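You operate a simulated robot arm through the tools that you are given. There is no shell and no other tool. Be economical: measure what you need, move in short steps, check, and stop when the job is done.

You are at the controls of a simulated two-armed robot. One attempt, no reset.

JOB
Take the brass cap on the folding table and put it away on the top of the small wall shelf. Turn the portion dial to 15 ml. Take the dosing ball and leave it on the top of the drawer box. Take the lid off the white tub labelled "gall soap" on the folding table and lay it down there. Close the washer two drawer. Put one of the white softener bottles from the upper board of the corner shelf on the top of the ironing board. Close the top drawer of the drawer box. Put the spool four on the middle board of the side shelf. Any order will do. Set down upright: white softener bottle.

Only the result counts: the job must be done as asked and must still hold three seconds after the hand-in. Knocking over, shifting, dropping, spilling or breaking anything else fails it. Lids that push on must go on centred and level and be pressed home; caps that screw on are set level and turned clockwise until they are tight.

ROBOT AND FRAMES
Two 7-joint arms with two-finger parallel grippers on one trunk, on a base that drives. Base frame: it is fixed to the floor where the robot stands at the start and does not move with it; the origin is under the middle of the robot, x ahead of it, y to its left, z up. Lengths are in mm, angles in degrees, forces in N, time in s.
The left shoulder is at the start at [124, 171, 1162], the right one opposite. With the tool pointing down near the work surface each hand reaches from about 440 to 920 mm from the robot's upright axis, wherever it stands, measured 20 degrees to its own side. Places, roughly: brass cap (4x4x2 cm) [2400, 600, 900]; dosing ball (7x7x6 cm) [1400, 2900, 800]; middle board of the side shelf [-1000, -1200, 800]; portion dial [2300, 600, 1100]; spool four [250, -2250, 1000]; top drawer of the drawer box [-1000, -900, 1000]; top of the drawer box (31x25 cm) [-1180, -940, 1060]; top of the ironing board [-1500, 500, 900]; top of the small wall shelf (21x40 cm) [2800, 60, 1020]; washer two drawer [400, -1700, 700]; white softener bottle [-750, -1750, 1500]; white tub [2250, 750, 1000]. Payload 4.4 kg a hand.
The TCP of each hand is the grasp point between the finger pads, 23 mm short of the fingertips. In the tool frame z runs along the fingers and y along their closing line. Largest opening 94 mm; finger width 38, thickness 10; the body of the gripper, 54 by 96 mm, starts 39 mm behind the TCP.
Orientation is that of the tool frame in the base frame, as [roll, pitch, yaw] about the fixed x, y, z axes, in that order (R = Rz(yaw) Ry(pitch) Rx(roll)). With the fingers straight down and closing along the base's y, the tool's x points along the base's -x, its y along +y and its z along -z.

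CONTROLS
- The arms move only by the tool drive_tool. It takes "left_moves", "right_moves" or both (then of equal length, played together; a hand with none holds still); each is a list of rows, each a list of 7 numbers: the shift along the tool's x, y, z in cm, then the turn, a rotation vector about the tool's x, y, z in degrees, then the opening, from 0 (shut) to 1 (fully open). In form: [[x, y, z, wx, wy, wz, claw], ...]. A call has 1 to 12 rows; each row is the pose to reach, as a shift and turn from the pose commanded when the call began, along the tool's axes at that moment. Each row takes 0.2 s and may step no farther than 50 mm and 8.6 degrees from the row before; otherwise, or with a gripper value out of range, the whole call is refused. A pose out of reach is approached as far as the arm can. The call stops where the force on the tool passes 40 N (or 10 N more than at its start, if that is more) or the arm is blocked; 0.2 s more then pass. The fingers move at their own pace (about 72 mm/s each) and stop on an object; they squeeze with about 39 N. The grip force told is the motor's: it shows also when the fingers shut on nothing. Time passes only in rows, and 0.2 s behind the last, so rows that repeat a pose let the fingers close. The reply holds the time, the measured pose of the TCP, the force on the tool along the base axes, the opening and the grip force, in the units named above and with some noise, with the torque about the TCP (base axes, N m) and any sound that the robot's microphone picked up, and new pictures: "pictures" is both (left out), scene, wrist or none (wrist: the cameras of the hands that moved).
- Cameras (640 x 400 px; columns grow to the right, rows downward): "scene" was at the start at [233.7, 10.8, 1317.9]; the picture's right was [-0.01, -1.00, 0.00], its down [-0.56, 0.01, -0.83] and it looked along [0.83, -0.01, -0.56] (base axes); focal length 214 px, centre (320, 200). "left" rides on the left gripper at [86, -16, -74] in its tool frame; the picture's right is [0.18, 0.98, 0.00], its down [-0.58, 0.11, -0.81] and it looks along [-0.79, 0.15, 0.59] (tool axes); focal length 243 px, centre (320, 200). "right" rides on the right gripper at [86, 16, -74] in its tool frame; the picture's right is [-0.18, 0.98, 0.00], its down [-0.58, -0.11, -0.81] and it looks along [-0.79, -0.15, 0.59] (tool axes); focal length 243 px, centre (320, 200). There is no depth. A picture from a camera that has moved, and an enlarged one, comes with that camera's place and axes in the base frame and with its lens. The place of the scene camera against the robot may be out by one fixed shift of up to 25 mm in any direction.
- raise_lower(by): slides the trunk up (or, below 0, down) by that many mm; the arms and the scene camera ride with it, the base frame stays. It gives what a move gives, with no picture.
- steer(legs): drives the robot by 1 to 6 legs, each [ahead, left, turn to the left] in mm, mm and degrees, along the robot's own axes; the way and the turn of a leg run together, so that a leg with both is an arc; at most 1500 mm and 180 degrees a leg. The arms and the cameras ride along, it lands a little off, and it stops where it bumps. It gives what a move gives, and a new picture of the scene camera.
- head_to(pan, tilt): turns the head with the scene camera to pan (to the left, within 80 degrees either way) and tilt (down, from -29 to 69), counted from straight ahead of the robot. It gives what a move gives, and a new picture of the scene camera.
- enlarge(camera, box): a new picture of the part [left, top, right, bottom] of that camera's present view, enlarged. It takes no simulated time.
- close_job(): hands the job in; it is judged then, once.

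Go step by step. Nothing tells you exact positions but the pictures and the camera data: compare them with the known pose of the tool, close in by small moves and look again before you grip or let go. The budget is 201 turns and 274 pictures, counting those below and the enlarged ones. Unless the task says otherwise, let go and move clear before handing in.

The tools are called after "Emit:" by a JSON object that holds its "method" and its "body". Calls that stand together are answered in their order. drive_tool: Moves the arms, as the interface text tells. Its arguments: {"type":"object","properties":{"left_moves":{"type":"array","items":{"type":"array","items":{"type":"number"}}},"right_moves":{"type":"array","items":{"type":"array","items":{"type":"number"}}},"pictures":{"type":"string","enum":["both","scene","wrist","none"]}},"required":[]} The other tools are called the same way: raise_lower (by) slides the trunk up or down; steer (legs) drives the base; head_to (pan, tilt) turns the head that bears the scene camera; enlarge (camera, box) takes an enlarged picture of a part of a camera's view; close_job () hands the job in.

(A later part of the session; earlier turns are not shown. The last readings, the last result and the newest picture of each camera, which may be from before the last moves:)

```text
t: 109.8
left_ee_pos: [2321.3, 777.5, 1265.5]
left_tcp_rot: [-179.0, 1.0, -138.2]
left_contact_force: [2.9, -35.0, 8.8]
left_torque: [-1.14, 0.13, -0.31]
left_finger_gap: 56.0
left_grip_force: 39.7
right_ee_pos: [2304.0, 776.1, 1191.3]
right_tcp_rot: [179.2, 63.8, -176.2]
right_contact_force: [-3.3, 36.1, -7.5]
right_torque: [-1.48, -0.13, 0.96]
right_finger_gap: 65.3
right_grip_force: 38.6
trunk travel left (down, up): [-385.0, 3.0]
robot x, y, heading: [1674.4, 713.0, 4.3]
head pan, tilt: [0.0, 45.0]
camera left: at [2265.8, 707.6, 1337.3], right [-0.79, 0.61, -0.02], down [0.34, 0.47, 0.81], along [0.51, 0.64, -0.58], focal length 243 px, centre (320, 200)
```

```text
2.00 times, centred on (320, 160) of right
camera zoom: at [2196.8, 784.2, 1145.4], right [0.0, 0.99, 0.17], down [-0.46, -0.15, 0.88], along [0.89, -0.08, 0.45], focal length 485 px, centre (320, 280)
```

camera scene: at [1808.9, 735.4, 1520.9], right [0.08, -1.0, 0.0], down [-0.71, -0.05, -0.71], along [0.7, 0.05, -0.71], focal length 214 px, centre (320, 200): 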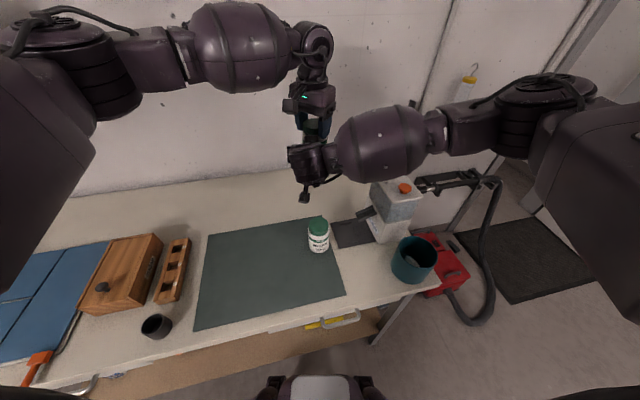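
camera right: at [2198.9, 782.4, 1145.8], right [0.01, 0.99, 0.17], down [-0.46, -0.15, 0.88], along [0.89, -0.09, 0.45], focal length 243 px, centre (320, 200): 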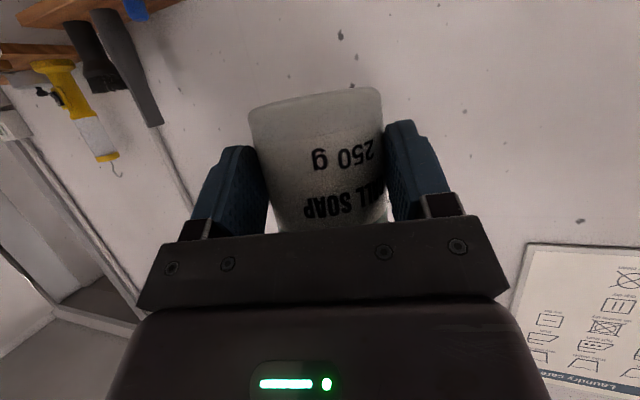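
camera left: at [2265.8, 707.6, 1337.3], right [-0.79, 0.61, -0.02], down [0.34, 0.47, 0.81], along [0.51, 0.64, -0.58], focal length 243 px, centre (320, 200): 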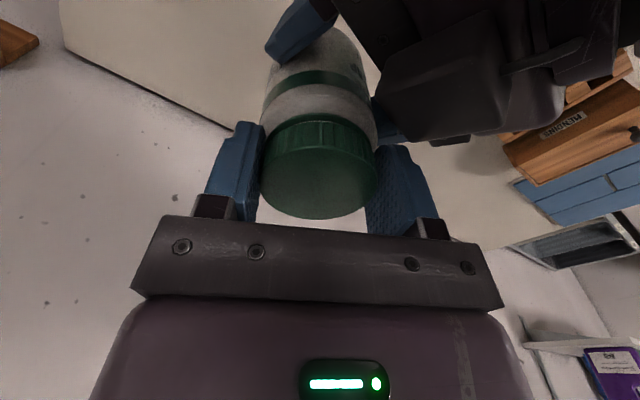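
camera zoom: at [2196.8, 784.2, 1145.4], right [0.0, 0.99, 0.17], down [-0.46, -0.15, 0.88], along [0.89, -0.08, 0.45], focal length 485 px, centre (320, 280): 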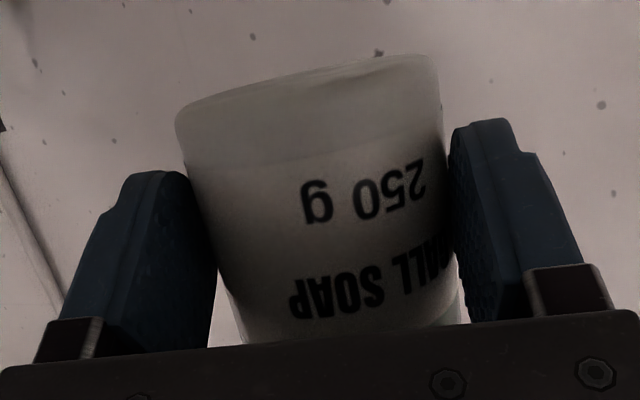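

The lid turned while the tub body stayed still. Release, wind the wrist back, regrip and repeat.

Emit:
{"method": "drive_tool", "body": {"left_moves": [[0, 0, 0, 0, 0, 0, 1], [0, 0, 0, 0, 0, 0, 1], [0, 0, 0, 0, 0, 8, 1], [0, 0, 0, 0, 0, 16, 1], [0, 0, 0, 0, 0, 24, 1], [0, 0, 0, 0, 0, 32, 1], [0, 0, 0, 0, 0, 40, 1], [0, 0, 0, 0, 0, 48, 1], [0, 0, 0, 0, 0, 56, 1], [0, 0, 0, 0, 0, 64, 1], [0, 0, 0, 0, 0, 72, 1]], "pictures": "wrist"}}

```text
t: 112.2
left_ee_pos: [2321.6, 778.5, 1262.4]
left_tcp_rot: [179.4, 1.0, 149.6]
left_contact_force: [-0.1, 0.6, -0.2]
left_torque: [-0.01, 0.01, 0.01]
left_finger_gap: 94.1
left_grip_force: 0.2
right_ee_pos: [2305.1, 773.9, 1192.0]
right_tcp_rot: [179.3, 63.9, -176.4]
right_contact_force: [-0.8, 0.4, 0.7]
right_torque: [0.02, 0.1, -0.01]
right_finger_gap: 65.0
right_grip_force: 38.4
trunk travel left (down, up): [-385.0, 3.0]
robot x, y, heading: [1676.9, 711.7, 4.1]
head pan, tilt: [0.0, 45.0]
camera left: at [2236.9, 808.4, 1335.6], right [0.34, 0.94, 0.01], down [0.54, -0.2, 0.82], along [0.77, -0.27, -0.58], focal length 243 px, centre (320, 200)
```

left: 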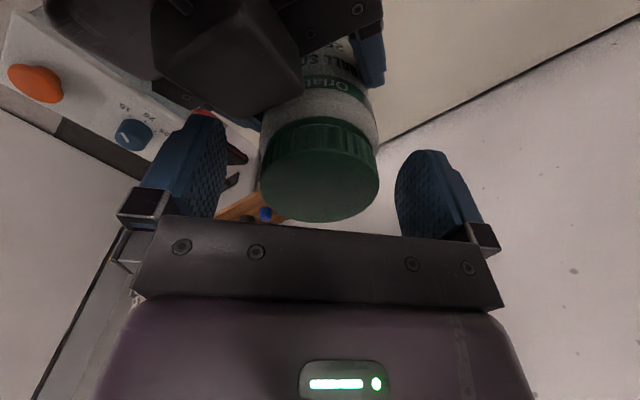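

Emit:
{"method": "drive_tool", "body": {"left_moves": [[0, 0, 0, 0, 0, 0, 0.6], [0, 0, 0, 0, 0, 0, 0.5], [0, 0, 0, 0, 0, 0, 0.5], [0, 0, 0, 0, 0, -8, 0.5], [0, 0, 0, 0, 0, -16, 0.5], [0, 0, 0, 0, 0, -24, 0.5], [0, 0, 0, 0, 0, -32, 0.5], [0, 0, 0, 0, 0, -40, 0.5], [0, 0, 0, 0, 0, -48, 0.5], [0, 0, 0, 0, 0, -56, 0.5], [0, 0, 0, 0, 0, -64, 0.5], [0, 0, 0, 0, 0, -72, 0.5]], "pictures": "wrist"}}

```text
t: 114.8
left_ee_pos: [2322.1, 775.8, 1263.9]
left_tcp_rot: [-179.1, 0.9, -138.2]
left_contact_force: [1.9, -36.0, 5.7]
left_torque: [-1.13, 0.15, -0.25]
left_finger_gap: 57.0
left_grip_force: 39.3
right_ee_pos: [2302.9, 776.2, 1191.8]
right_tcp_rot: [179.1, 63.8, -176.2]
right_contact_force: [-0.9, 36.8, -6.5]
right_torque: [-1.49, -0.1, 0.89]
right_finger_gap: 65.2
right_grip_force: 38.9
trunk travel left (down, up): [-385.0, 3.0]
robot x, y, heading: [1677.7, 710.3, 4.0]
head pan, tilt: [0.0, 45.0]
camera left: at [2265.2, 706.5, 1336.9], right [-0.79, 0.61, -0.02], down [0.34, 0.47, 0.81], along [0.51, 0.64, -0.58], focal length 243 px, centre (320, 200)
```

left: 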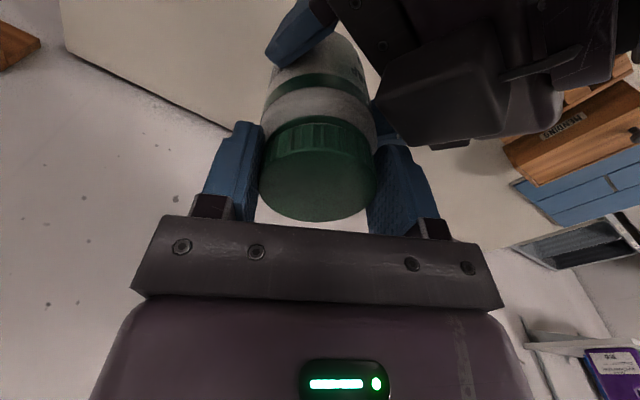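

About 144° so far. Another stroke, with a small forward centring correction.

Emit:
{"method": "drive_tool", "body": {"left_moves": [[0, 0, 0, 0, 0, 0, 1], [0, 0, 0, 0, 0, 0, 1], [0, 0, 0, 0, 0, 8, 1], [0, 0, 0, 0, 0, 16, 1], [0, 0, 0, 0, 0, 24, 1], [0, 0, 0, 0, 0, 32, 1], [0, 0, 0, 0, 0, 40, 1], [0, 0, 0, 0, 0, 48, 1], [0, 0, 0, 0, 0, 56, 1], [0, 0, 0, 0, 0, 64, 1], [0, 0, 0, 0, 0, 72, 1]], "pictures": "none"}}

Emit:
{"method": "drive_tool", "body": {"left_moves": [[-0.3, 0, 0, 0, 0, 0, 0.6], [-0.3, 0, 0, 0, 0, 0, 0.5], [-0.3, 0, 0, 0, 0, 0, 0.5], [-0.3, 0, 0, 0, 0, -8, 0.5], [-0.3, 0, 0, 0, 0, -16, 0.5], [-0.3, 0, 0, 0, 0, -24, 0.5], [-0.3, 0, 0, 0, 0, -32, 0.5], [-0.3, 0, 0, 0, 0, -40, 0.5], [-0.3, 0, 0, 0, 0, -48, 0.5], [-0.3, 0, 0, 0, 0, -56, 0.5], [-0.3, 0, 0, 0, 0, -64, 0.5], [-0.3, 0, 0, 0, 0, -72, 0.5]], "pictures": "wrist"}}

```text
t: 117.2
left_ee_pos: [2319.5, 777.9, 1262.5]
left_tcp_rot: [179.2, 1.0, 149.6]
left_contact_force: [-0.3, -0.5, 0.1]
left_torque: [-0.01, -0.01, 0.01]
left_finger_gap: 93.9
left_grip_force: 0.0
right_ee_pos: [2304.1, 775.4, 1190.2]
right_tcp_rot: [179.3, 63.9, -176.5]
right_contact_force: [-0.6, 0.6, -0.8]
right_torque: [-0.02, 0.09, 0.03]
right_finger_gap: 64.5
right_grip_force: 39.0
trunk travel left (down, up): [-385.0, 3.0]
robot x, y, heading: [1675.3, 712.1, 4.3]
head pan, tilt: [0.0, 45.0]
```

```text
t: 119.8
left_ee_pos: [2322.5, 776.0, 1264.2]
left_tcp_rot: [-179.1, 0.9, -138.3]
left_contact_force: [-6.7, -18.9, 4.6]
left_torque: [-0.27, -0.03, -0.28]
left_finger_gap: 57.2
left_grip_force: 38.8
right_ee_pos: [2302.9, 774.8, 1191.3]
right_tcp_rot: [179.4, 63.9, -176.2]
right_contact_force: [6.1, 18.9, -4.5]
right_torque: [-1.09, 0.6, 0.6]
right_finger_gap: 64.8
right_grip_force: 39.1
trunk travel left (down, up): [-385.0, 3.0]
robot x, y, heading: [1676.6, 711.2, 4.2]
head pan, tilt: [0.0, 45.0]
camera left: at [2267.8, 706.2, 1336.7], right [-0.79, 0.61, -0.02], down [0.34, 0.47, 0.81], along [0.5, 0.64, -0.58], focal length 243 px, centre (320, 200)
```

left: 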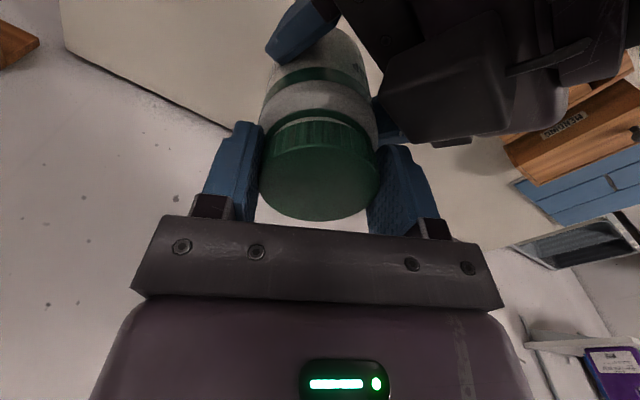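

The lid seems to have risen slightly (a light ring shows). Testing a small lift.

Emit:
{"method": "drive_tool", "body": {"left_moves": [[0, 0, -0.3, 0, 0, 0, 0.5], [0, 0, -0.7, 0, 0, 0, 0.5]], "pictures": "wrist"}}

```text
t: 120.4
left_ee_pos: [2323.5, 778.9, 1268.8]
left_tcp_rot: [-179.4, 1.1, -138.1]
left_contact_force: [-0.4, -17.6, -12.7]
left_torque: [0.06, 0.04, -0.06]
left_finger_gap: 57.3
left_grip_force: 39.1
right_ee_pos: [2306.0, 775.5, 1193.5]
right_tcp_rot: [179.2, 64.2, -176.5]
right_contact_force: [0.1, 17.2, 9.8]
right_torque: [-1.38, -0.14, 0.36]
right_finger_gap: 65.8
right_grip_force: 38.9
trunk travel left (down, up): [-385.0, 3.0]
robot x, y, heading: [1680.6, 711.2, 4.0]
head pan, tilt: [0.0, 45.0]
camera left: at [2268.4, 708.0, 1342.1], right [-0.79, 0.61, -0.01], down [0.34, 0.47, 0.81], along [0.5, 0.64, -0.58], focal length 243 px, centre (320, 200)
```

left: 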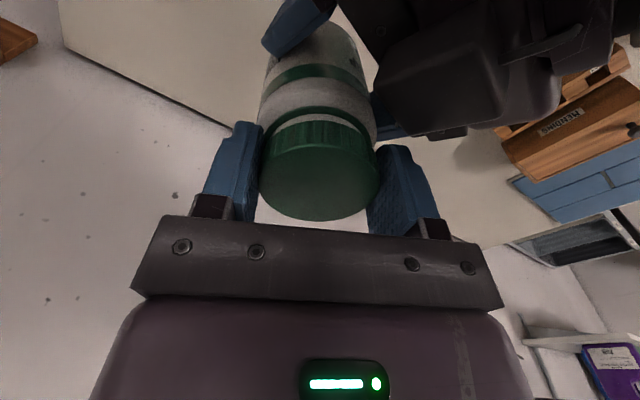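

Emit:
{"method": "drive_tool", "body": {"left_moves": [[0, 0, -0.6, 0, 0, 0, 0.5], [0, 0, -1.2, 0, 0, 0, 0.5], [0, 0, -2, 0, 0, 0, 0.5]], "pictures": "wrist"}}

```text
t: 121.2
left_ee_pos: [2323.8, 779.2, 1291.3]
left_tcp_rot: [-179.2, 1.0, -138.2]
left_contact_force: [-0.1, 0.4, -0.2]
left_torque: [0.02, 0.02, 0.01]
left_finger_gap: 57.2
left_grip_force: 38.9
right_ee_pos: [2304.7, 772.7, 1189.6]
right_tcp_rot: [179.3, 63.9, -176.5]
right_contact_force: [0.4, -0.2, -3.2]
right_torque: [0.05, 0.04, 0.0]
right_finger_gap: 64.5
right_grip_force: 39.0
trunk travel left (down, up): [-385.0, 3.0]
robot x, y, heading: [1681.4, 710.2, 4.5]
head pan, tilt: [0.0, 45.0]
camera left: at [2267.4, 707.9, 1364.4], right [-0.79, 0.61, -0.02], down [0.34, 0.47, 0.82], along [0.5, 0.64, -0.58], focal length 243 px, centre (320, 200)
```

left: 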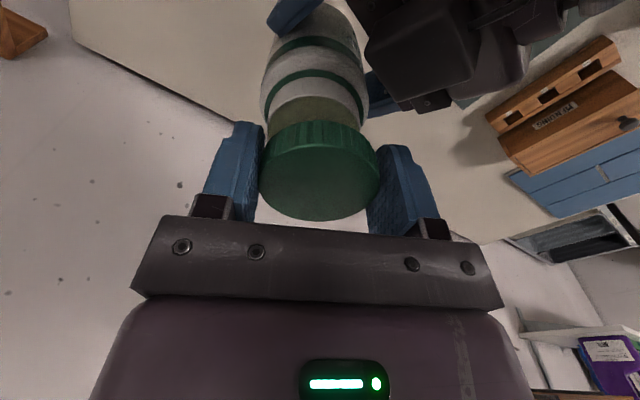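

The lid is off. I'll lay it on the free table area to the left, near (2330, 930).

Emit:
{"method": "drive_tool", "body": {"left_moves": [[0, 0, -3, 0, 0, 0, 0.5], [-2, 2, -4, 0, 0, 7, 0.5], [-4.5, 4.5, -4, 0, 0, 14, 0.5], [-7.5, 7.5, -4, 0, 0, 21, 0.5], [-10.6, 10.8, -4, 0, 0, 28, 0.5], [-10.6, 10.8, 0, 0, 0, 35, 0.5], [-10.6, 10.8, 5, 0, 0, 42, 0.5], [-10.6, 10.8, 10, 0, 0, 42, 0.5], [-10.6, 10.8, 15, 0, 0, 42, 0.5], [-10.6, 10.8, 20, 0, 0, 42, 0.5], [-10.6, 10.8, 25, 0, 0, 42, 0.5], [-10.6, 10.8, 30, 0, 0, 42, 0.5]], "pictures": "both"}}

```text
t: 123.8
left_ee_pos: [2337.7, 928.9, 990.0]
left_tcp_rot: [180.0, 1.2, 179.8]
left_contact_force: [-0.3, -0.2, -0.2]
left_torque: [0.01, 0.03, 0.0]
left_finger_gap: 57.1
left_grip_force: 39.0
right_ee_pos: [2304.3, 774.0, 1191.6]
right_tcp_rot: [179.3, 63.9, -176.5]
right_contact_force: [-0.2, 0.2, -2.7]
right_torque: [-0.03, 0.07, 0.03]
right_finger_gap: 64.5
right_grip_force: 39.2
trunk travel left (down, up): [-385.0, 3.0]
robot x, y, heading: [1675.4, 712.9, 4.3]
head pan, tilt: [0.0, 45.0]
camera scene: at [1808.5, 734.4, 1520.9], right [0.08, -1.0, 0.0], down [-0.71, -0.05, -0.71], along [0.7, 0.05, -0.71], focal length 214 px, centre (320, 200)
camera left: at [2249.7, 913.2, 1061.7], right [-0.18, 0.98, 0.0], down [0.56, 0.11, 0.82], along [0.81, 0.15, -0.57], focal length 243 px, centre (320, 200)
```

scene: 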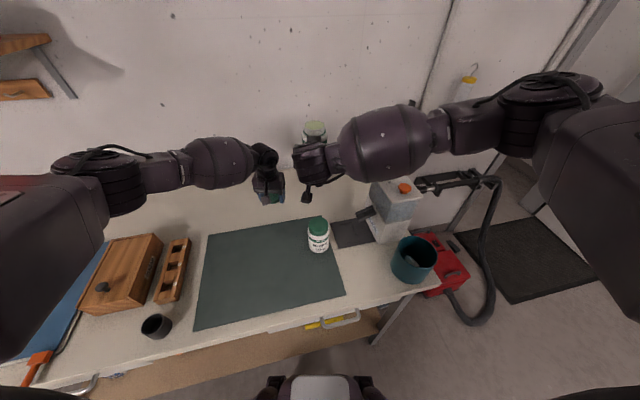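
left: 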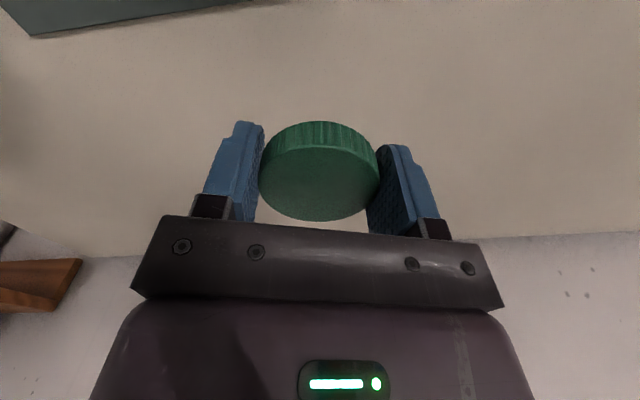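

Emit:
{"method": "drive_tool", "body": {"left_moves": [[0, 0, 3, 0, 0, 0, 0.5], [0, 0, 5, 0, 0, 0, 0.5], [0, 0, 5.8, 0, 0, 0, 0.5], [0, 0, 6.4, 0, 0, 0, 0.5], [0, 0, 6.8, 0, 0, 0, 0.5]], "pictures": "wrist"}}

```text
t: 125.0
left_ee_pos: [2339.2, 928.7, 923.5]
left_tcp_rot: [179.9, 1.3, 179.8]
left_contact_force: [-1.7, 0.7, 4.6]
left_torque: [-0.12, 0.08, -0.01]
left_finger_gap: 57.1
left_grip_force: 39.0
right_ee_pos: [2303.6, 774.3, 1192.5]
right_tcp_rot: [179.3, 63.9, -176.5]
right_contact_force: [-0.6, -0.6, -3.5]
right_torque: [0.03, 0.07, -0.03]
right_finger_gap: 64.7
right_grip_force: 39.0
trunk travel left (down, up): [-385.0, 3.0]
robot x, y, heading: [1677.3, 712.5, 4.2]
head pan, tilt: [0.0, 45.0]
camera left: at [2250.0, 913.3, 995.5], right [-0.18, 0.98, 0.0], down [0.56, 0.11, 0.82], along [0.81, 0.15, -0.57], focal length 243 px, centre (320, 200)
```

left: 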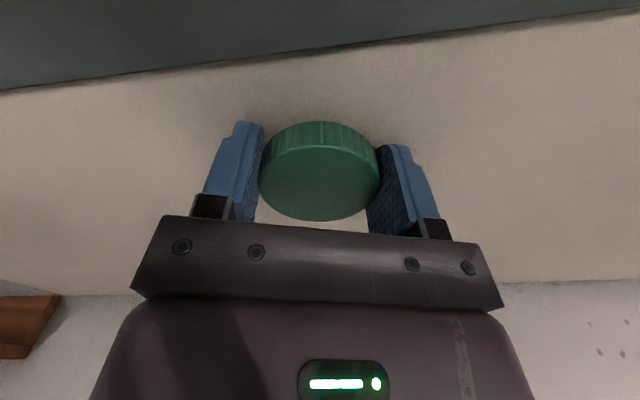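

Emit:
{"method": "drive_tool", "body": {"left_moves": [[0, 0, 0, 0, 0, 0, 0.7], [0, 0, 0, 0, 0, 0, 0.9], [0, 0, 0, 0, 0, 0, 1], [0, 0, -4, 0, 0, 0, 1], [0, 0, -9, 0, 0, 0, 1], [0, 0, -14, 0, 0, 0, 1], [0, 0, -19, 0, 0, 0, 1]], "pictures": "both"}}

```text
t: 126.6
left_ee_pos: [2333.9, 927.3, 1113.2]
left_tcp_rot: [179.9, 1.2, 179.8]
left_contact_force: [-0.8, -0.2, 0.8]
left_torque: [0.0, -0.05, -0.02]
left_finger_gap: 93.9
left_grip_force: 0.0
right_ee_pos: [2305.5, 774.2, 1192.1]
right_tcp_rot: [179.3, 64.0, -176.4]
right_contact_force: [-0.1, -0.4, -2.2]
right_torque: [-0.01, 0.05, 0.0]
right_finger_gap: 64.9
right_grip_force: 38.8
trunk travel left (down, up): [-385.0, 3.0]
robot x, y, heading: [1675.4, 711.5, 4.2]
head pan, tilt: [0.0, 45.0]
camera scene: at [1807.2, 734.1, 1521.0], right [0.08, -1.0, 0.0], down [-0.7, -0.05, -0.71], along [0.71, 0.05, -0.71], focal length 214 px, centre (320, 200)
camera left: at [2245.5, 911.9, 1185.2], right [-0.18, 0.98, 0.0], down [0.56, 0.1, 0.82], along [0.81, 0.15, -0.57], focal length 243 px, centre (320, 200)
```

scene: 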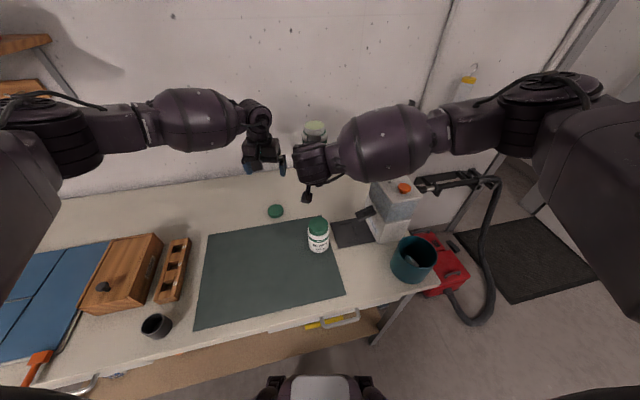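
left: 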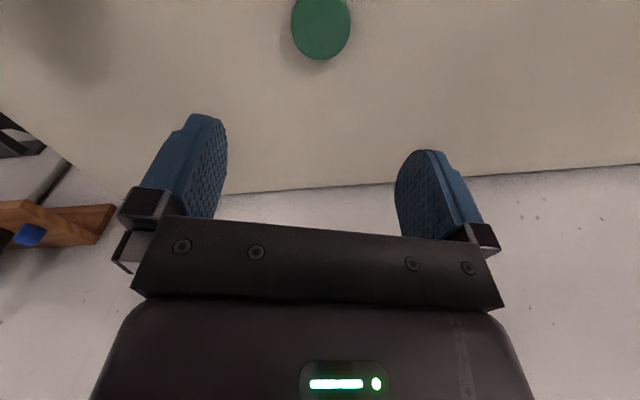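

The lid lies on the table. Now the left hand takes the open tub from above to set it back at its place. First up and over.

Emit:
{"method": "drive_tool", "body": {"left_moves": [[0, 0, -5, 0, 0, 0, 1], [0, 0, -10, 0, 0, 0, 1], [0, 0, -15, 0, 0, 0, 1], [0, 0, -20, 0, 0, 0, 1], [0, 0, -23, 0, 0, 0, 1], [0.4, -4, -23, 0, 0, 0, 1], [0.8, -8, -23, 0, 0, 0, 1], [1.2, -12, -23, 0, 0, 0, 1], [1.2, -15.2, -23, 0, 0, 0, 1]], "pictures": "both"}}

```text
t: 128.6
left_ee_pos: [2316.7, 777.7, 1344.0]
left_tcp_rot: [179.9, 1.1, 179.8]
left_contact_force: [1.0, -0.8, 0.0]
left_torque: [0.02, 0.0, -0.02]
left_finger_gap: 93.9
left_grip_force: 0.0
right_ee_pos: [2305.3, 773.1, 1190.7]
right_tcp_rot: [179.2, 63.9, -176.3]
right_contact_force: [-0.3, 0.0, -2.2]
right_torque: [0.01, 0.05, 0.0]
right_finger_gap: 64.7
right_grip_force: 38.9
trunk travel left (down, up): [-385.0, 3.0]
robot x, y, heading: [1675.6, 715.7, 4.2]
head pan, tilt: [0.0, 45.0]
camera scene: at [1808.0, 733.8, 1521.0], right [0.08, -1.0, 0.0], down [-0.71, -0.05, -0.71], along [0.7, 0.05, -0.71], focal length 214 px, centre (320, 200)
camera left: at [2228.3, 761.2, 1414.3], right [-0.18, 0.98, 0.0], down [0.56, 0.11, 0.82], along [0.81, 0.15, -0.57], focal length 243 px, centre (320, 200)
```

scene: 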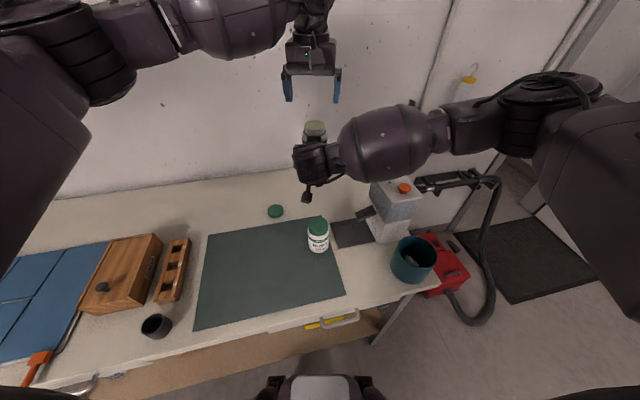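
left: 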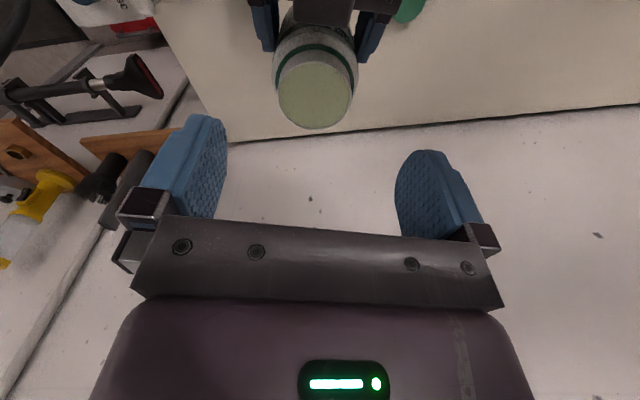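

Emit:
{"method": "drive_tool", "body": {"left_moves": [[-0.3, -0.1, 3, 0, 0, 0, 1], [-0.6, -0.1, 6, 0, 0, 0, 1], [-0.7, -0.1, 8.5, 0, 0, 0, 1], [-0.7, -0.1, 10, 0, 0, 0, 1]], "pictures": "wrist"}}

```text
t: 129.6
left_ee_pos: [2326.9, 775.8, 1241.8]
left_tcp_rot: [179.9, 1.4, 179.8]
left_contact_force: [-0.3, -0.8, 0.2]
left_torque: [-0.01, -0.01, -0.01]
left_finger_gap: 93.9
left_grip_force: 0.0
right_ee_pos: [2303.6, 773.7, 1191.2]
right_tcp_rot: [179.3, 63.9, -176.4]
right_contact_force: [-0.7, 0.1, -2.6]
right_torque: [0.01, 0.06, 0.01]
right_finger_gap: 64.6
right_grip_force: 39.0
trunk travel left (down, up): [-385.0, 3.0]
robot x, y, heading: [1677.1, 710.0, 4.4]
head pan, tilt: [0.0, 45.0]
camera left: at [2238.3, 759.8, 1314.7], right [-0.18, 0.98, 0.0], down [0.56, 0.11, 0.82], along [0.81, 0.15, -0.57], focal length 243 px, centre (320, 200)
```

left: 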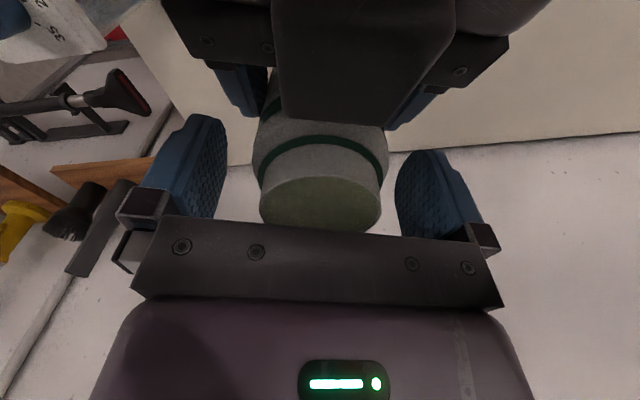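

Emit:
{"method": "drive_tool", "body": {"left_moves": [[0.2, 0, 0.5, 0, 0, 0, 1], [0.2, 0, 0.6, 0, 0, 0, 0.8], [0.2, 0, 0.6, 0, 0, 0, 0.6], [0.2, 0, 0.6, 0, 0, 0, 0.5], [0.2, 0, 0.6, 0, 0, 0, 0.5]], "pictures": "wrist"}}

```text
t: 130.8
left_ee_pos: [2324.9, 774.7, 1237.1]
left_tcp_rot: [179.9, 1.2, 179.8]
left_contact_force: [3.4, -0.6, 4.8]
left_torque: [0.27, -0.2, 0.11]
left_finger_gap: 65.4
left_grip_force: 39.0
right_ee_pos: [2303.6, 773.3, 1191.0]
right_tcp_rot: [179.3, 63.9, -176.5]
right_contact_force: [-2.9, 1.9, -7.9]
right_torque: [-0.31, 0.21, -0.05]
right_finger_gap: 64.5
right_grip_force: 39.1
trunk travel left (down, up): [-385.0, 3.0]
robot x, y, heading: [1676.9, 714.5, 4.3]
head pan, tilt: [0.0, 45.0]
camera left: at [2236.1, 759.8, 1308.9], right [-0.18, 0.98, 0.0], down [0.56, 0.11, 0.82], along [0.81, 0.15, -0.57], focal length 243 px, centre (320, 200)
```

left: 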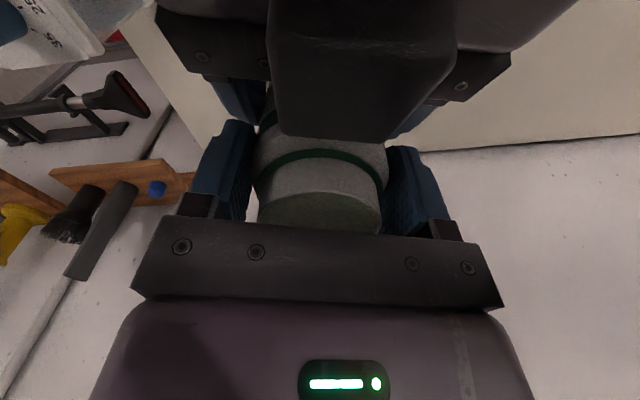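

The left hand holds the body. Releasing with the right and backing it away.

Emit:
{"method": "drive_tool", "body": {"right_moves": [[0, 0, 0, 0, 0, 0, 0.8], [0, 0, 0, 0, 0, 0, 1], [0, 0, -3, 0, 0, 0, 1], [0, 0, -7, 0, 0, 0, 1], [0, 0, -11, 0, 0, 0, 1], [0, -4, -12, 0, 0, 0, 1], [0, -8, -12, 0, 0, 0, 1], [0, -12, -12, 0, 0, 0, 1], [0, -16, -12, 0, 0, 0, 1], [0, -18, -12, 0, 0, 0, 1]], "pictures": "both"}}

```text
t: 133.0
left_ee_pos: [2325.5, 780.1, 1235.3]
left_tcp_rot: [-179.9, 1.1, 180.0]
left_contact_force: [1.1, 0.6, 0.5]
left_torque: [-0.08, 0.07, -0.02]
left_finger_gap: 65.6
left_grip_force: 39.3
right_ee_pos: [2211.1, 589.8, 1243.6]
right_tcp_rot: [178.9, 63.7, -176.8]
right_contact_force: [1.1, 0.6, 3.1]
right_torque: [-0.06, 0.26, -0.01]
right_finger_gap: 94.0
right_grip_force: 0.1
trunk travel left (down, up): [-385.0, 3.0]
robot x, y, heading: [1675.7, 712.2, 4.2]
head pan, tilt: [0.0, 45.0]
camera scene: at [1808.9, 739.7, 1521.0], right [0.08, -1.0, 0.0], down [-0.71, -0.06, -0.71], along [0.7, 0.05, -0.71], focal length 214 px, centre (320, 200)
camera right: at [2105.2, 598.5, 1198.4], right [0.01, 0.98, 0.17], down [-0.46, -0.15, 0.88], along [0.89, -0.09, 0.45], focal length 243 px, centre (320, 200)
```

scene: 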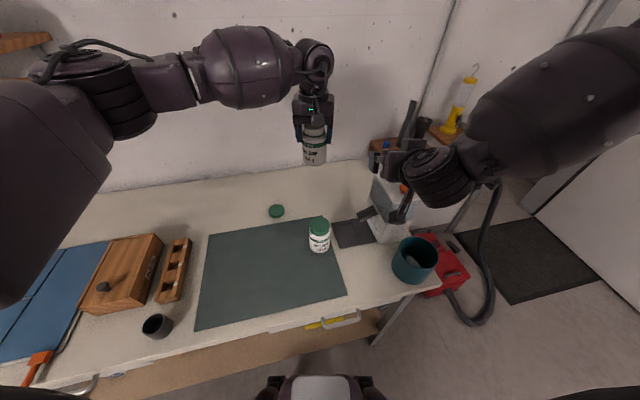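
right: 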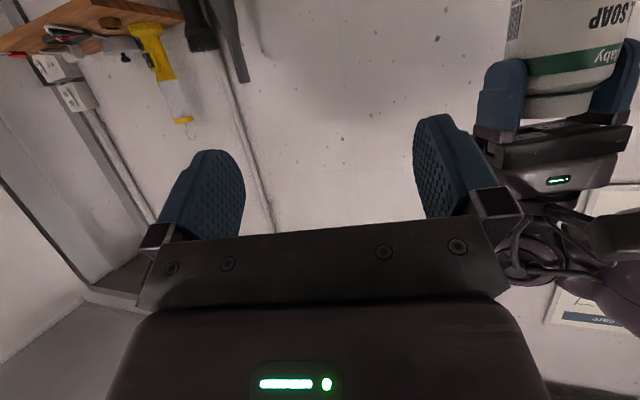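

I'll lift and straighten the right hand, away from the dispenser.

Emit:
{"method": "drive_tool", "body": {"right_moves": [[-3, 0, -2, 0, 0, 0, 1], [-6, -1, -4, 0, 8, 0, 1], [-7.5, -2, -6, 0, 16, 0, 1], [-9, -3, -8, 0, 24, 0, 1], [-9, -4, -9, 0, 32, 0, 1], [-9, -4, -9, 0, 40, 0, 1], [-9, -4, -9, 0, 48, 0, 1], [-9, -4, -9, 0, 56, 0, 1], [-9, -4, -9, 0, 64, 0, 1]], "pictures": "scene"}}

Emit:
{"method": "enlarge", "body": {"camera": "scene", "box": [350, 130, 446, 190]}}

```text
t: 135.0
left_ee_pos: [2325.4, 775.4, 1236.6]
left_tcp_rot: [179.9, 1.2, 179.8]
left_contact_force: [-0.9, 0.6, -0.1]
left_torque: [-0.01, 0.02, -0.01]
left_finger_gap: 65.3
left_grip_force: 39.1
right_ee_pos: [2173.6, 542.5, 1364.4]
right_tcp_rot: [179.7, -0.2, -175.8]
right_contact_force: [0.3, 0.4, 0.4]
right_torque: [0.01, 0.01, 0.0]
right_finger_gap: 94.1
right_grip_force: 0.0
trunk travel left (down, up): [-385.0, 3.0]
robot x, y, heading: [1674.8, 713.3, 4.3]
head pan, tilt: [0.0, 45.0]
camera scene: at [1808.6, 734.5, 1520.9], right [0.08, -1.0, 0.0], down [-0.71, -0.05, -0.71], along [0.7, 0.05, -0.71], focal length 214 px, centre (320, 200)
```

scene: 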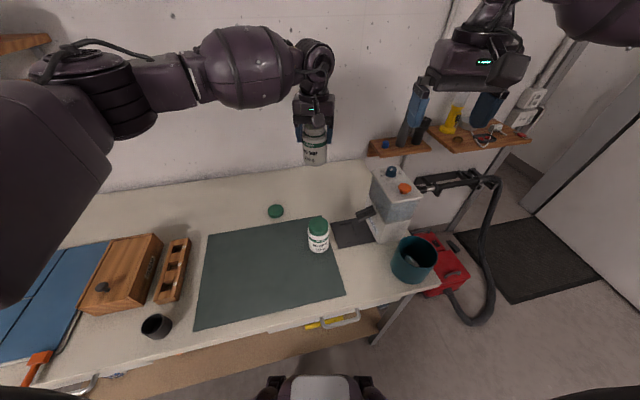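

```text
6.67 times, centred on (398, 160) of scene
camera zoom: at [1808.6, 734.5, 1520.9], right [0.08, -1.0, 0.0], down [-0.71, -0.05, -0.71], along [0.7, 0.05, -0.71], focal length 1430 px, centre (-200, 467)
```

zoom: 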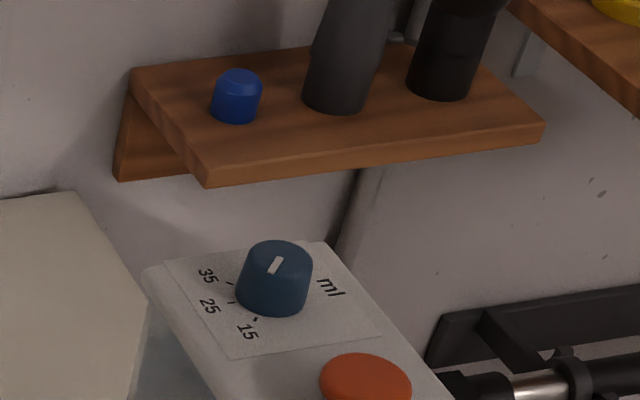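

The dial still reads 15. Lowering the trunk, then returning the tub to its original place.

Emit:
{"method": "raise_lower", "body": {"by": -150}}

Emit:
{"method": "drive_tool", "body": {"left_moves": [[-3.5, -0.2, 1, 0, 0, 0, 0.5], [-7, -0.5, 2, 0, 0, 0, 0.5], [-10.5, -0.8, 3, 0, 0, 0, 0.5], [-10.5, -0.8, 6, 0, 0, 0, 0.5], [-10.5, -0.8, 8.5, 0, 0, 0, 0.5], [-10.5, -0.8, 10, 0, 0, 0, 0.5]], "pictures": "both"}}

```text
t: 136.8
left_ee_pos: [2323.3, 774.8, 1088.3]
left_tcp_rot: [180.0, 1.4, 179.8]
left_contact_force: [-0.1, 0.3, 0.2]
left_torque: [0.02, -0.02, 0.04]
left_finger_gap: 65.2
left_grip_force: 39.0
right_ee_pos: [2171.1, 541.8, 1213.8]
right_tcp_rot: [179.8, 0.1, -175.9]
right_contact_force: [-1.0, 0.3, 0.5]
right_torque: [-0.01, 0.01, 0.02]
right_finger_gap: 94.1
right_grip_force: 0.0
trunk travel left (down, up): [-235.0, 153.0]
robot x, y, heading: [1674.9, 715.3, 4.3]
head pan, tilt: [0.0, 45.0]
```

```text
t: 138.2
left_ee_pos: [2428.9, 768.2, 987.9]
left_tcp_rot: [179.9, 1.3, 179.8]
left_contact_force: [-0.5, 0.3, -0.5]
left_torque: [-0.01, 0.04, 0.01]
left_finger_gap: 65.5
left_grip_force: 39.4
right_ee_pos: [2172.3, 542.6, 1213.4]
right_tcp_rot: [179.8, -0.2, -175.8]
right_contact_force: [0.1, 0.4, -0.9]
right_torque: [0.0, -0.03, 0.03]
right_finger_gap: 93.9
right_grip_force: 0.0
trunk travel left (down, up): [-235.0, 153.0]
robot x, y, heading: [1678.6, 710.0, 4.4]
head pan, tilt: [0.0, 45.0]
camera scene: at [1850.7, 738.3, 1366.9], right [0.08, -1.0, 0.0], down [-0.71, -0.05, -0.71], along [0.7, 0.05, -0.71], focal length 214 px, centre (320, 200)
camera left: at [2342.2, 752.1, 1059.3], right [-0.18, 0.98, 0.0], down [0.56, 0.11, 0.82], along [0.81, 0.15, -0.57], focal length 243 px, centre (320, 200)
```

scene: 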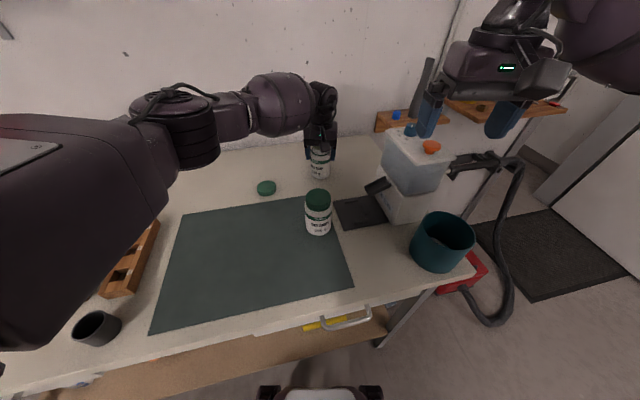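
left: 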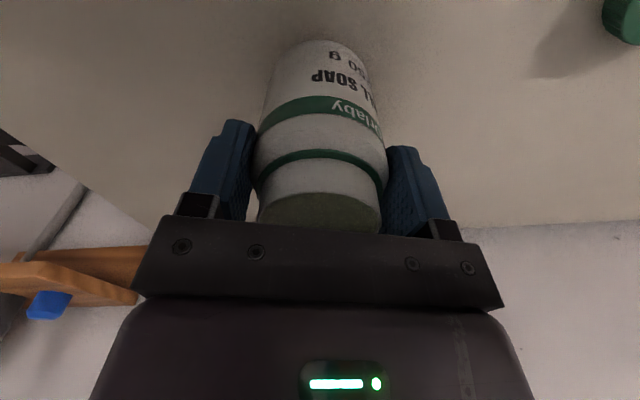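

Emit:
{"method": "drive_tool", "body": {"left_moves": [[0, 0, 0.4, 0, 0, 0, 0.5], [0, 0, 0.8, 0, 0, 0, 0.5], [0, 0, 1.1, 0, 0, 0, 0.5]], "pictures": "none"}}

```text
t: 139.0
left_ee_pos: [2431.1, 767.0, 984.2]
left_tcp_rot: [179.9, 1.6, 179.9]
left_contact_force: [2.5, 1.9, 21.6]
left_torque: [0.15, 0.38, 0.01]
left_finger_gap: 65.2
left_grip_force: 39.5
right_ee_pos: [2170.3, 542.7, 1215.4]
right_tcp_rot: [179.6, 0.0, -175.8]
right_contact_force: [-0.4, -0.3, -0.5]
right_torque: [-0.04, 0.0, 0.0]
right_finger_gap: 94.0
right_grip_force: 0.0
trunk travel left (down, up): [-235.0, 153.0]
robot x, y, heading: [1678.1, 710.7, 4.3]
head pan, tilt: [0.0, 45.0]
```

The tub is on the table. Releasing and rising.

Emit:
{"method": "drive_tool", "body": {"left_moves": [[0, 0, -0.3, 0, 0, 0, 0.8], [0, 0, -0.3, 0, 0, 0, 1], [0, 0, -0.3, 0, 0, 0, 1], [0, 0, -4, 0, 0, 0, 1], [0, 0, -8, 0, 0, 0, 1], [0, 0, -12, 0, 0, 0, 1], [2, 2, -16, 0, 0, 0, 1], [6, 4, -18, 0, 0, 0, 1], [10, 6, -19, 0, 0, 0, 1]], "pictures": "scene"}}

Emit:
{"method": "enlarge", "body": {"camera": "scene", "box": [220, 110, 412, 230]}}

```text
t: 141.0
left_ee_pos: [2325.9, 827.4, 1167.0]
left_tcp_rot: [179.9, 1.3, 179.9]
left_contact_force: [0.7, 0.2, 0.6]
left_torque: [0.01, -0.03, 0.0]
left_finger_gap: 94.3
left_grip_force: 0.0
right_ee_pos: [2171.5, 544.0, 1213.9]
right_tcp_rot: [179.8, 0.1, -175.7]
right_contact_force: [-0.4, 0.3, 1.3]
right_torque: [0.0, 0.0, 0.01]
right_finger_gap: 94.1
right_grip_force: 0.0
trunk travel left (down, up): [-235.0, 153.0]
robot x, y, heading: [1675.8, 710.1, 4.1]
head pan, tilt: [0.0, 45.0]
camera scene: at [1849.6, 739.0, 1367.1], right [0.08, -1.0, 0.0], down [-0.7, -0.05, -0.71], along [0.71, 0.05, -0.71], focal length 214 px, centre (320, 200)
```

scene: 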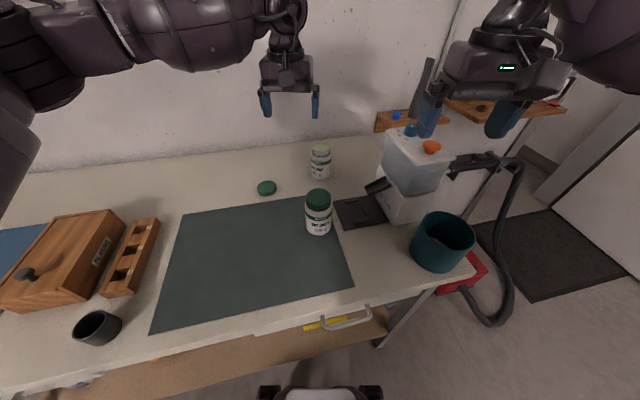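

```text
3.33 times, centred on (316, 170) of scene
camera zoom: at [1849.6, 739.0, 1367.1], right [0.08, -1.0, 0.0], down [-0.7, -0.05, -0.71], along [0.71, 0.05, -0.71], focal length 715 px, centre (333, 300)
```

zoom: 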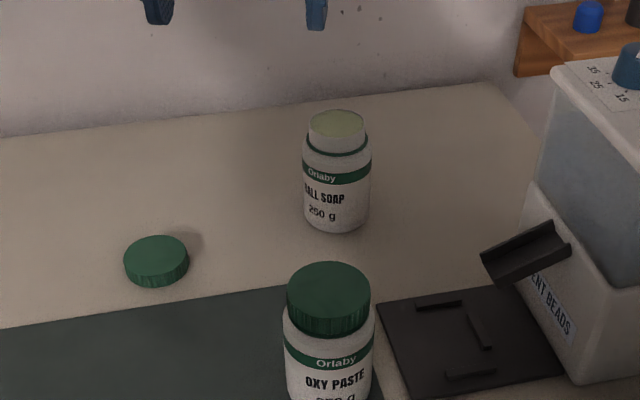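

The tub work is done. Next is the dosing ball at about (1400, 2900, 800). I'll back off and look left.

Emit:
{"method": "steer", "body": {"legs": [[-400, 0, 0]]}}

Emit:
{"method": "drive_tool", "body": {"left_moves": [[4, 2, -2, 0, 0, 0, 1], [8, 4, -4, 0, 0, 0, 1], [12, 6, -4, 0, 0, 0, 1], [16, 8, -4, 0, 0, 0, 1], [20, 10, -4, 0, 0, 0, 1]], "pictures": "none"}}

Emit:
{"method": "head_to", "body": {"pan": 60, "tilt": 25}}

```text
t: 143.5
left_ee_pos: [1926.9, 795.9, 1165.4]
left_tcp_rot: [180.0, 1.4, 179.9]
left_contact_force: [0.8, -0.3, 0.4]
left_torque: [-0.02, -0.03, 0.01]
left_finger_gap: 93.9
left_grip_force: 0.1
right_ee_pos: [1771.9, 512.2, 1214.3]
right_tcp_rot: [179.7, 0.0, -175.7]
right_contact_force: [-0.3, -0.7, -0.1]
right_torque: [0.02, 0.01, 0.0]
right_finger_gap: 93.7
right_grip_force: 0.2
trunk travel left (down, up): [-235.0, 153.0]
robot x, y, heading: [1275.7, 682.3, 4.2]
head pan, tilt: [0.0, 45.0]
camera scene: at [1450.2, 707.5, 1367.0], right [0.08, -1.0, 0.0], down [-0.7, -0.05, -0.71], along [0.71, 0.05, -0.71], focal length 214 px, centre (320, 200)
```

scene: 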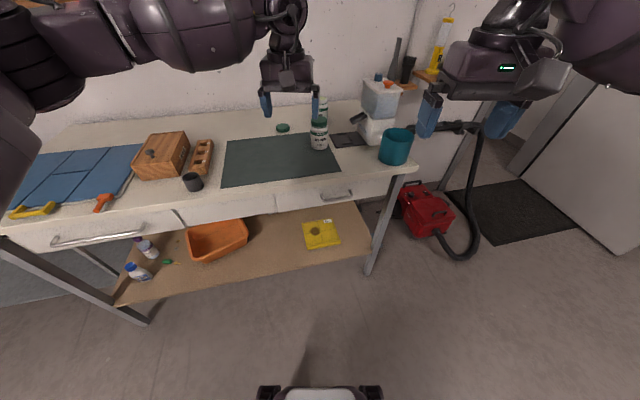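

```text
t: 144.7
left_ee_pos: [1723.6, 897.2, 1202.3]
left_tcp_rot: [-180.0, 1.3, 179.9]
left_contact_force: [-1.5, 0.0, 0.0]
left_torque: [-0.02, -0.04, 0.04]
left_finger_gap: 94.2
left_grip_force: 0.0
right_ee_pos: [1772.9, 514.1, 1215.1]
right_tcp_rot: [179.7, 0.0, -175.7]
right_contact_force: [0.3, 0.3, -0.5]
right_torque: [-0.01, 0.01, 0.0]
right_finger_gap: 93.9
right_grip_force: 0.1
trunk travel left (down, up): [-235.0, 153.0]
robot x, y, heading: [1278.7, 684.4, 4.2]
head pan, tilt: [0.0, 45.0]
```

```text
t: 146.0
left_ee_pos: [1727.3, 896.2, 1201.6]
left_tcp_rot: [179.9, 1.2, 179.9]
left_contact_force: [-0.2, -0.4, 0.6]
left_torque: [-0.02, 0.0, -0.02]
left_finger_gap: 93.9
left_grip_force: 0.1
right_ee_pos: [1773.1, 512.5, 1213.8]
right_tcp_rot: [179.7, -0.2, -175.7]
right_contact_force: [-0.1, 0.2, 0.2]
right_torque: [0.03, 0.02, -0.01]
right_finger_gap: 94.0
right_grip_force: 0.0
trunk travel left (down, up): [-235.0, 153.0]
robot x, y, heading: [1277.5, 681.6, 4.3]
head pan, tilt: [60.0, 25.0]
camera scene: at [1409.4, 784.3, 1397.5], right [0.9, -0.43, 0.0], down [-0.18, -0.38, -0.91], along [0.39, 0.82, -0.42], focal length 214 px, centre (320, 200)
```

scene: 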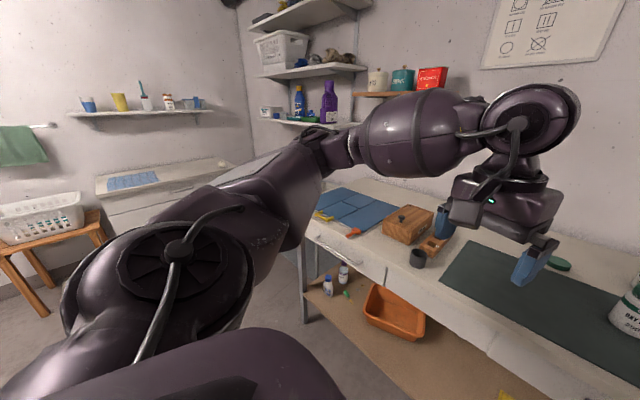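

I'll turn left to face +y and look.

Emit:
{"method": "steer", "body": {"legs": [[0, 0, 86]]}}

Emit:
{"method": "head_to", "body": {"pan": 0, "tilt": 25}}

```text
t: 150.1
left_ee_pos: [1088.8, 1142.7, 1201.0]
left_tcp_rot: [179.8, 1.2, -93.5]
left_contact_force: [0.4, 0.4, -0.1]
left_torque: [-0.03, 0.03, 0.0]
left_finger_gap: 94.2
left_grip_force: 0.0
right_ee_pos: [1475.4, 1166.4, 1213.3]
right_tcp_rot: [179.7, -0.1, -89.2]
right_contact_force: [-0.1, 0.0, -1.0]
right_torque: [-0.03, 0.01, -0.01]
right_finger_gap: 93.9
right_grip_force: 0.1
trunk travel left (down, up): [-235.0, 153.0]
robot x, y, heading: [1277.2, 682.7, 91.1]
head pan, tilt: [60.0, 25.0]
camera scene: at [1186.7, 838.6, 1397.6], right [0.48, 0.87, 0.0], down [0.37, -0.2, -0.91], along [-0.79, 0.44, -0.42], focal length 214 px, centre (320, 200)
```

scene: 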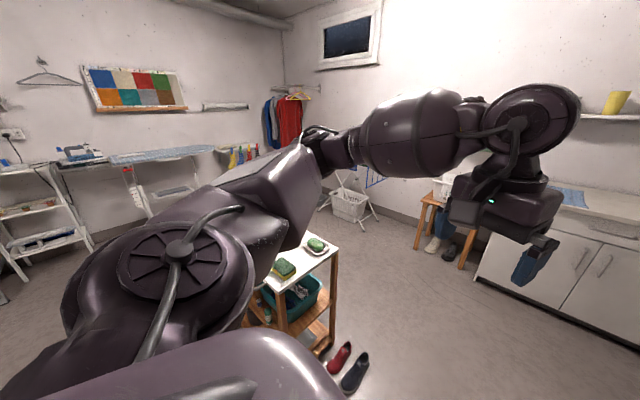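

```text
t: 151.4
left_ee_pos: [1089.6, 1142.7, 1201.5]
left_tcp_rot: [179.9, 1.1, -93.5]
left_contact_force: [0.4, 0.1, -0.9]
left_torque: [-0.03, -0.02, -0.03]
left_finger_gap: 93.9
left_grip_force: 0.1
right_ee_pos: [1474.4, 1167.2, 1213.3]
right_tcp_rot: [179.8, -0.1, -89.2]
right_contact_force: [-0.1, 0.6, -0.3]
right_torque: [0.03, -0.04, 0.03]
right_finger_gap: 94.1
right_grip_force: 0.0
trunk travel left (down, up): [-235.0, 153.0]
robot x, y, heading: [1279.3, 682.9, 90.8]
head pan, tilt: [0.0, 25.0]
camera scene: at [1265.8, 886.1, 1397.6], right [1.0, 0.02, 0.0], down [0.01, -0.42, -0.91], along [-0.02, 0.91, -0.42], focal length 214 px, centre (320, 200)
```

scene: 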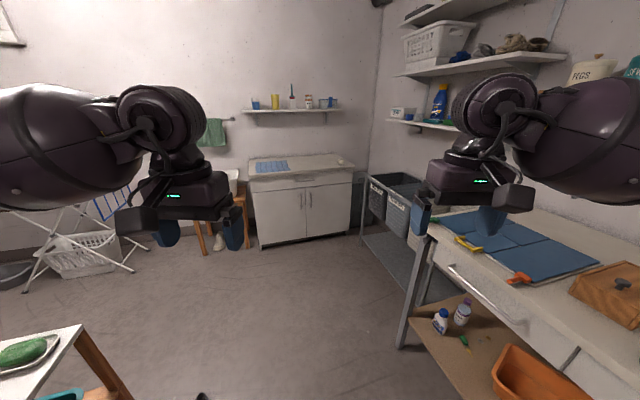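

The ball sits on the white cabinet, right end. I'll drive ahead along x≈1280.

Emit:
{"method": "steer", "body": {"legs": [[1200, 0, 0]]}}

Emit:
{"method": "head_to", "body": {"pan": 0, "tilt": 40}}

```text
t: 157.5
left_ee_pos: [1075.4, 2362.7, 1201.9]
left_tcp_rot: [179.9, 1.4, -93.9]
left_contact_force: [-0.4, 0.3, -0.3]
left_torque: [0.05, 0.04, 0.03]
left_finger_gap: 93.9
left_grip_force: 0.1
right_ee_pos: [1462.6, 2384.5, 1212.9]
right_tcp_rot: [179.7, -0.1, -89.6]
right_contact_force: [0.0, -0.8, 0.3]
right_torque: [-0.01, 0.01, 0.0]
right_finger_gap: 93.9
right_grip_force: 0.0
trunk travel left (down, up): [-235.0, 153.0]
robot x, y, heading: [1261.9, 1901.1, 90.3]
head pan, tilt: [0.0, 25.0]
camera scene: at [1249.9, 2105.1, 1397.5], right [1.0, 0.01, 0.0], down [0.0, -0.42, -0.91], along [-0.01, 0.91, -0.42], focal length 214 px, centre (320, 200)
```

scene: 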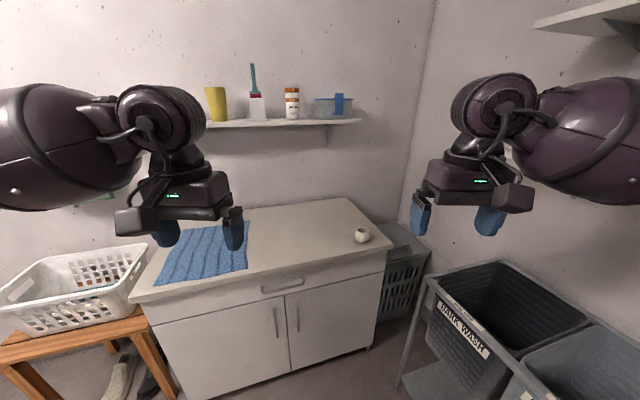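

```text
t: 158.3
left_ee_pos: [1075.6, 2361.6, 1201.6]
left_tcp_rot: [179.9, 1.2, -93.9]
left_contact_force: [0.2, 0.3, -0.4]
left_torque: [0.01, 0.0, -0.01]
left_finger_gap: 94.0
left_grip_force: 0.0
right_ee_pos: [1462.2, 2383.7, 1213.4]
right_tcp_rot: [179.6, -0.1, -89.6]
right_contact_force: [0.9, 0.1, -1.1]
right_torque: [0.02, 0.02, 0.01]
right_finger_gap: 93.9
right_grip_force: 0.1
trunk travel left (down, up): [-235.0, 153.0]
robot x, y, heading: [1261.1, 1902.4, 90.5]
head pan, tilt: [0.0, 40.0]
camera scene: at [1250.0, 2097.7, 1374.3], right [1.0, 0.01, 0.0], down [0.01, -0.64, -0.77], along [-0.01, 0.77, -0.64], focal length 214 px, centre (320, 200)
```

scene: 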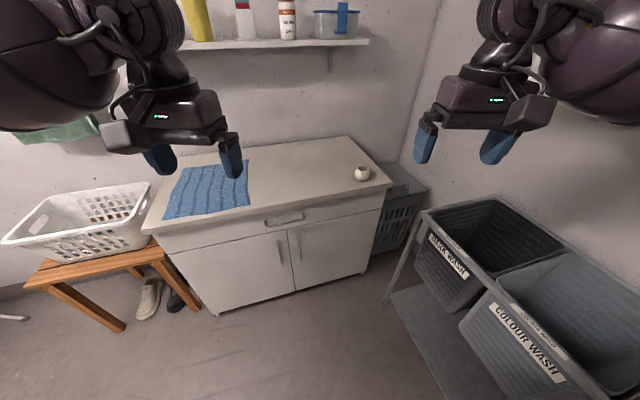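

The ball is at about (1417, 2859, 883). I'll approach 260 mm and bring the right hand above it.

Emit:
{"method": "steer", "body": {"legs": [[260, 0, 0]]}}

Emit:
{"method": "drive_tool", "body": {"right_moves": [[-4, 1, 3, 0, 0, 0, 1], [-8, 2, 6, 0, 0, 0, 1], [-12, 3, 9, 0, 0, 0, 1], [-15, 4, 12, 0, 0, 0, 1]], "pictures": "both"}}

```text
t: 160.2
left_ee_pos: [1075.0, 2623.9, 1201.2]
left_tcp_rot: [179.9, 1.2, -94.1]
left_contact_force: [-0.7, 1.1, 0.6]
left_torque: [0.0, 0.0, 0.01]
left_finger_gap: 93.7
left_grip_force: 0.1
right_ee_pos: [1461.3, 2644.1, 1214.0]
right_tcp_rot: [179.7, -0.1, -89.8]
right_contact_force: [-0.6, -0.4, -0.6]
right_torque: [0.01, -0.02, 0.01]
right_finger_gap: 94.0
right_grip_force: 0.1
trunk travel left (down, up): [-235.0, 153.0]
robot x, y, heading: [1254.9, 2160.9, 90.3]
head pan, tilt: [0.0, 40.0]
camera scene: at [1248.3, 2358.5, 1374.2], right [1.0, 0.01, 0.0], down [0.0, -0.64, -0.77], along [-0.01, 0.77, -0.64], focal length 214 px, centre (320, 200)
```

scene: 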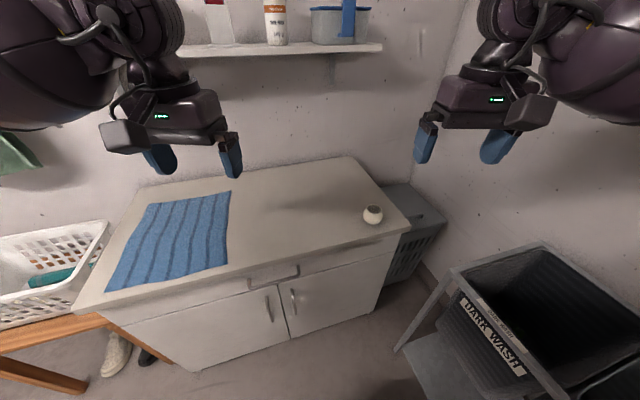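

```text
refused: row 1 steps farther than a row can; nothing moved
```

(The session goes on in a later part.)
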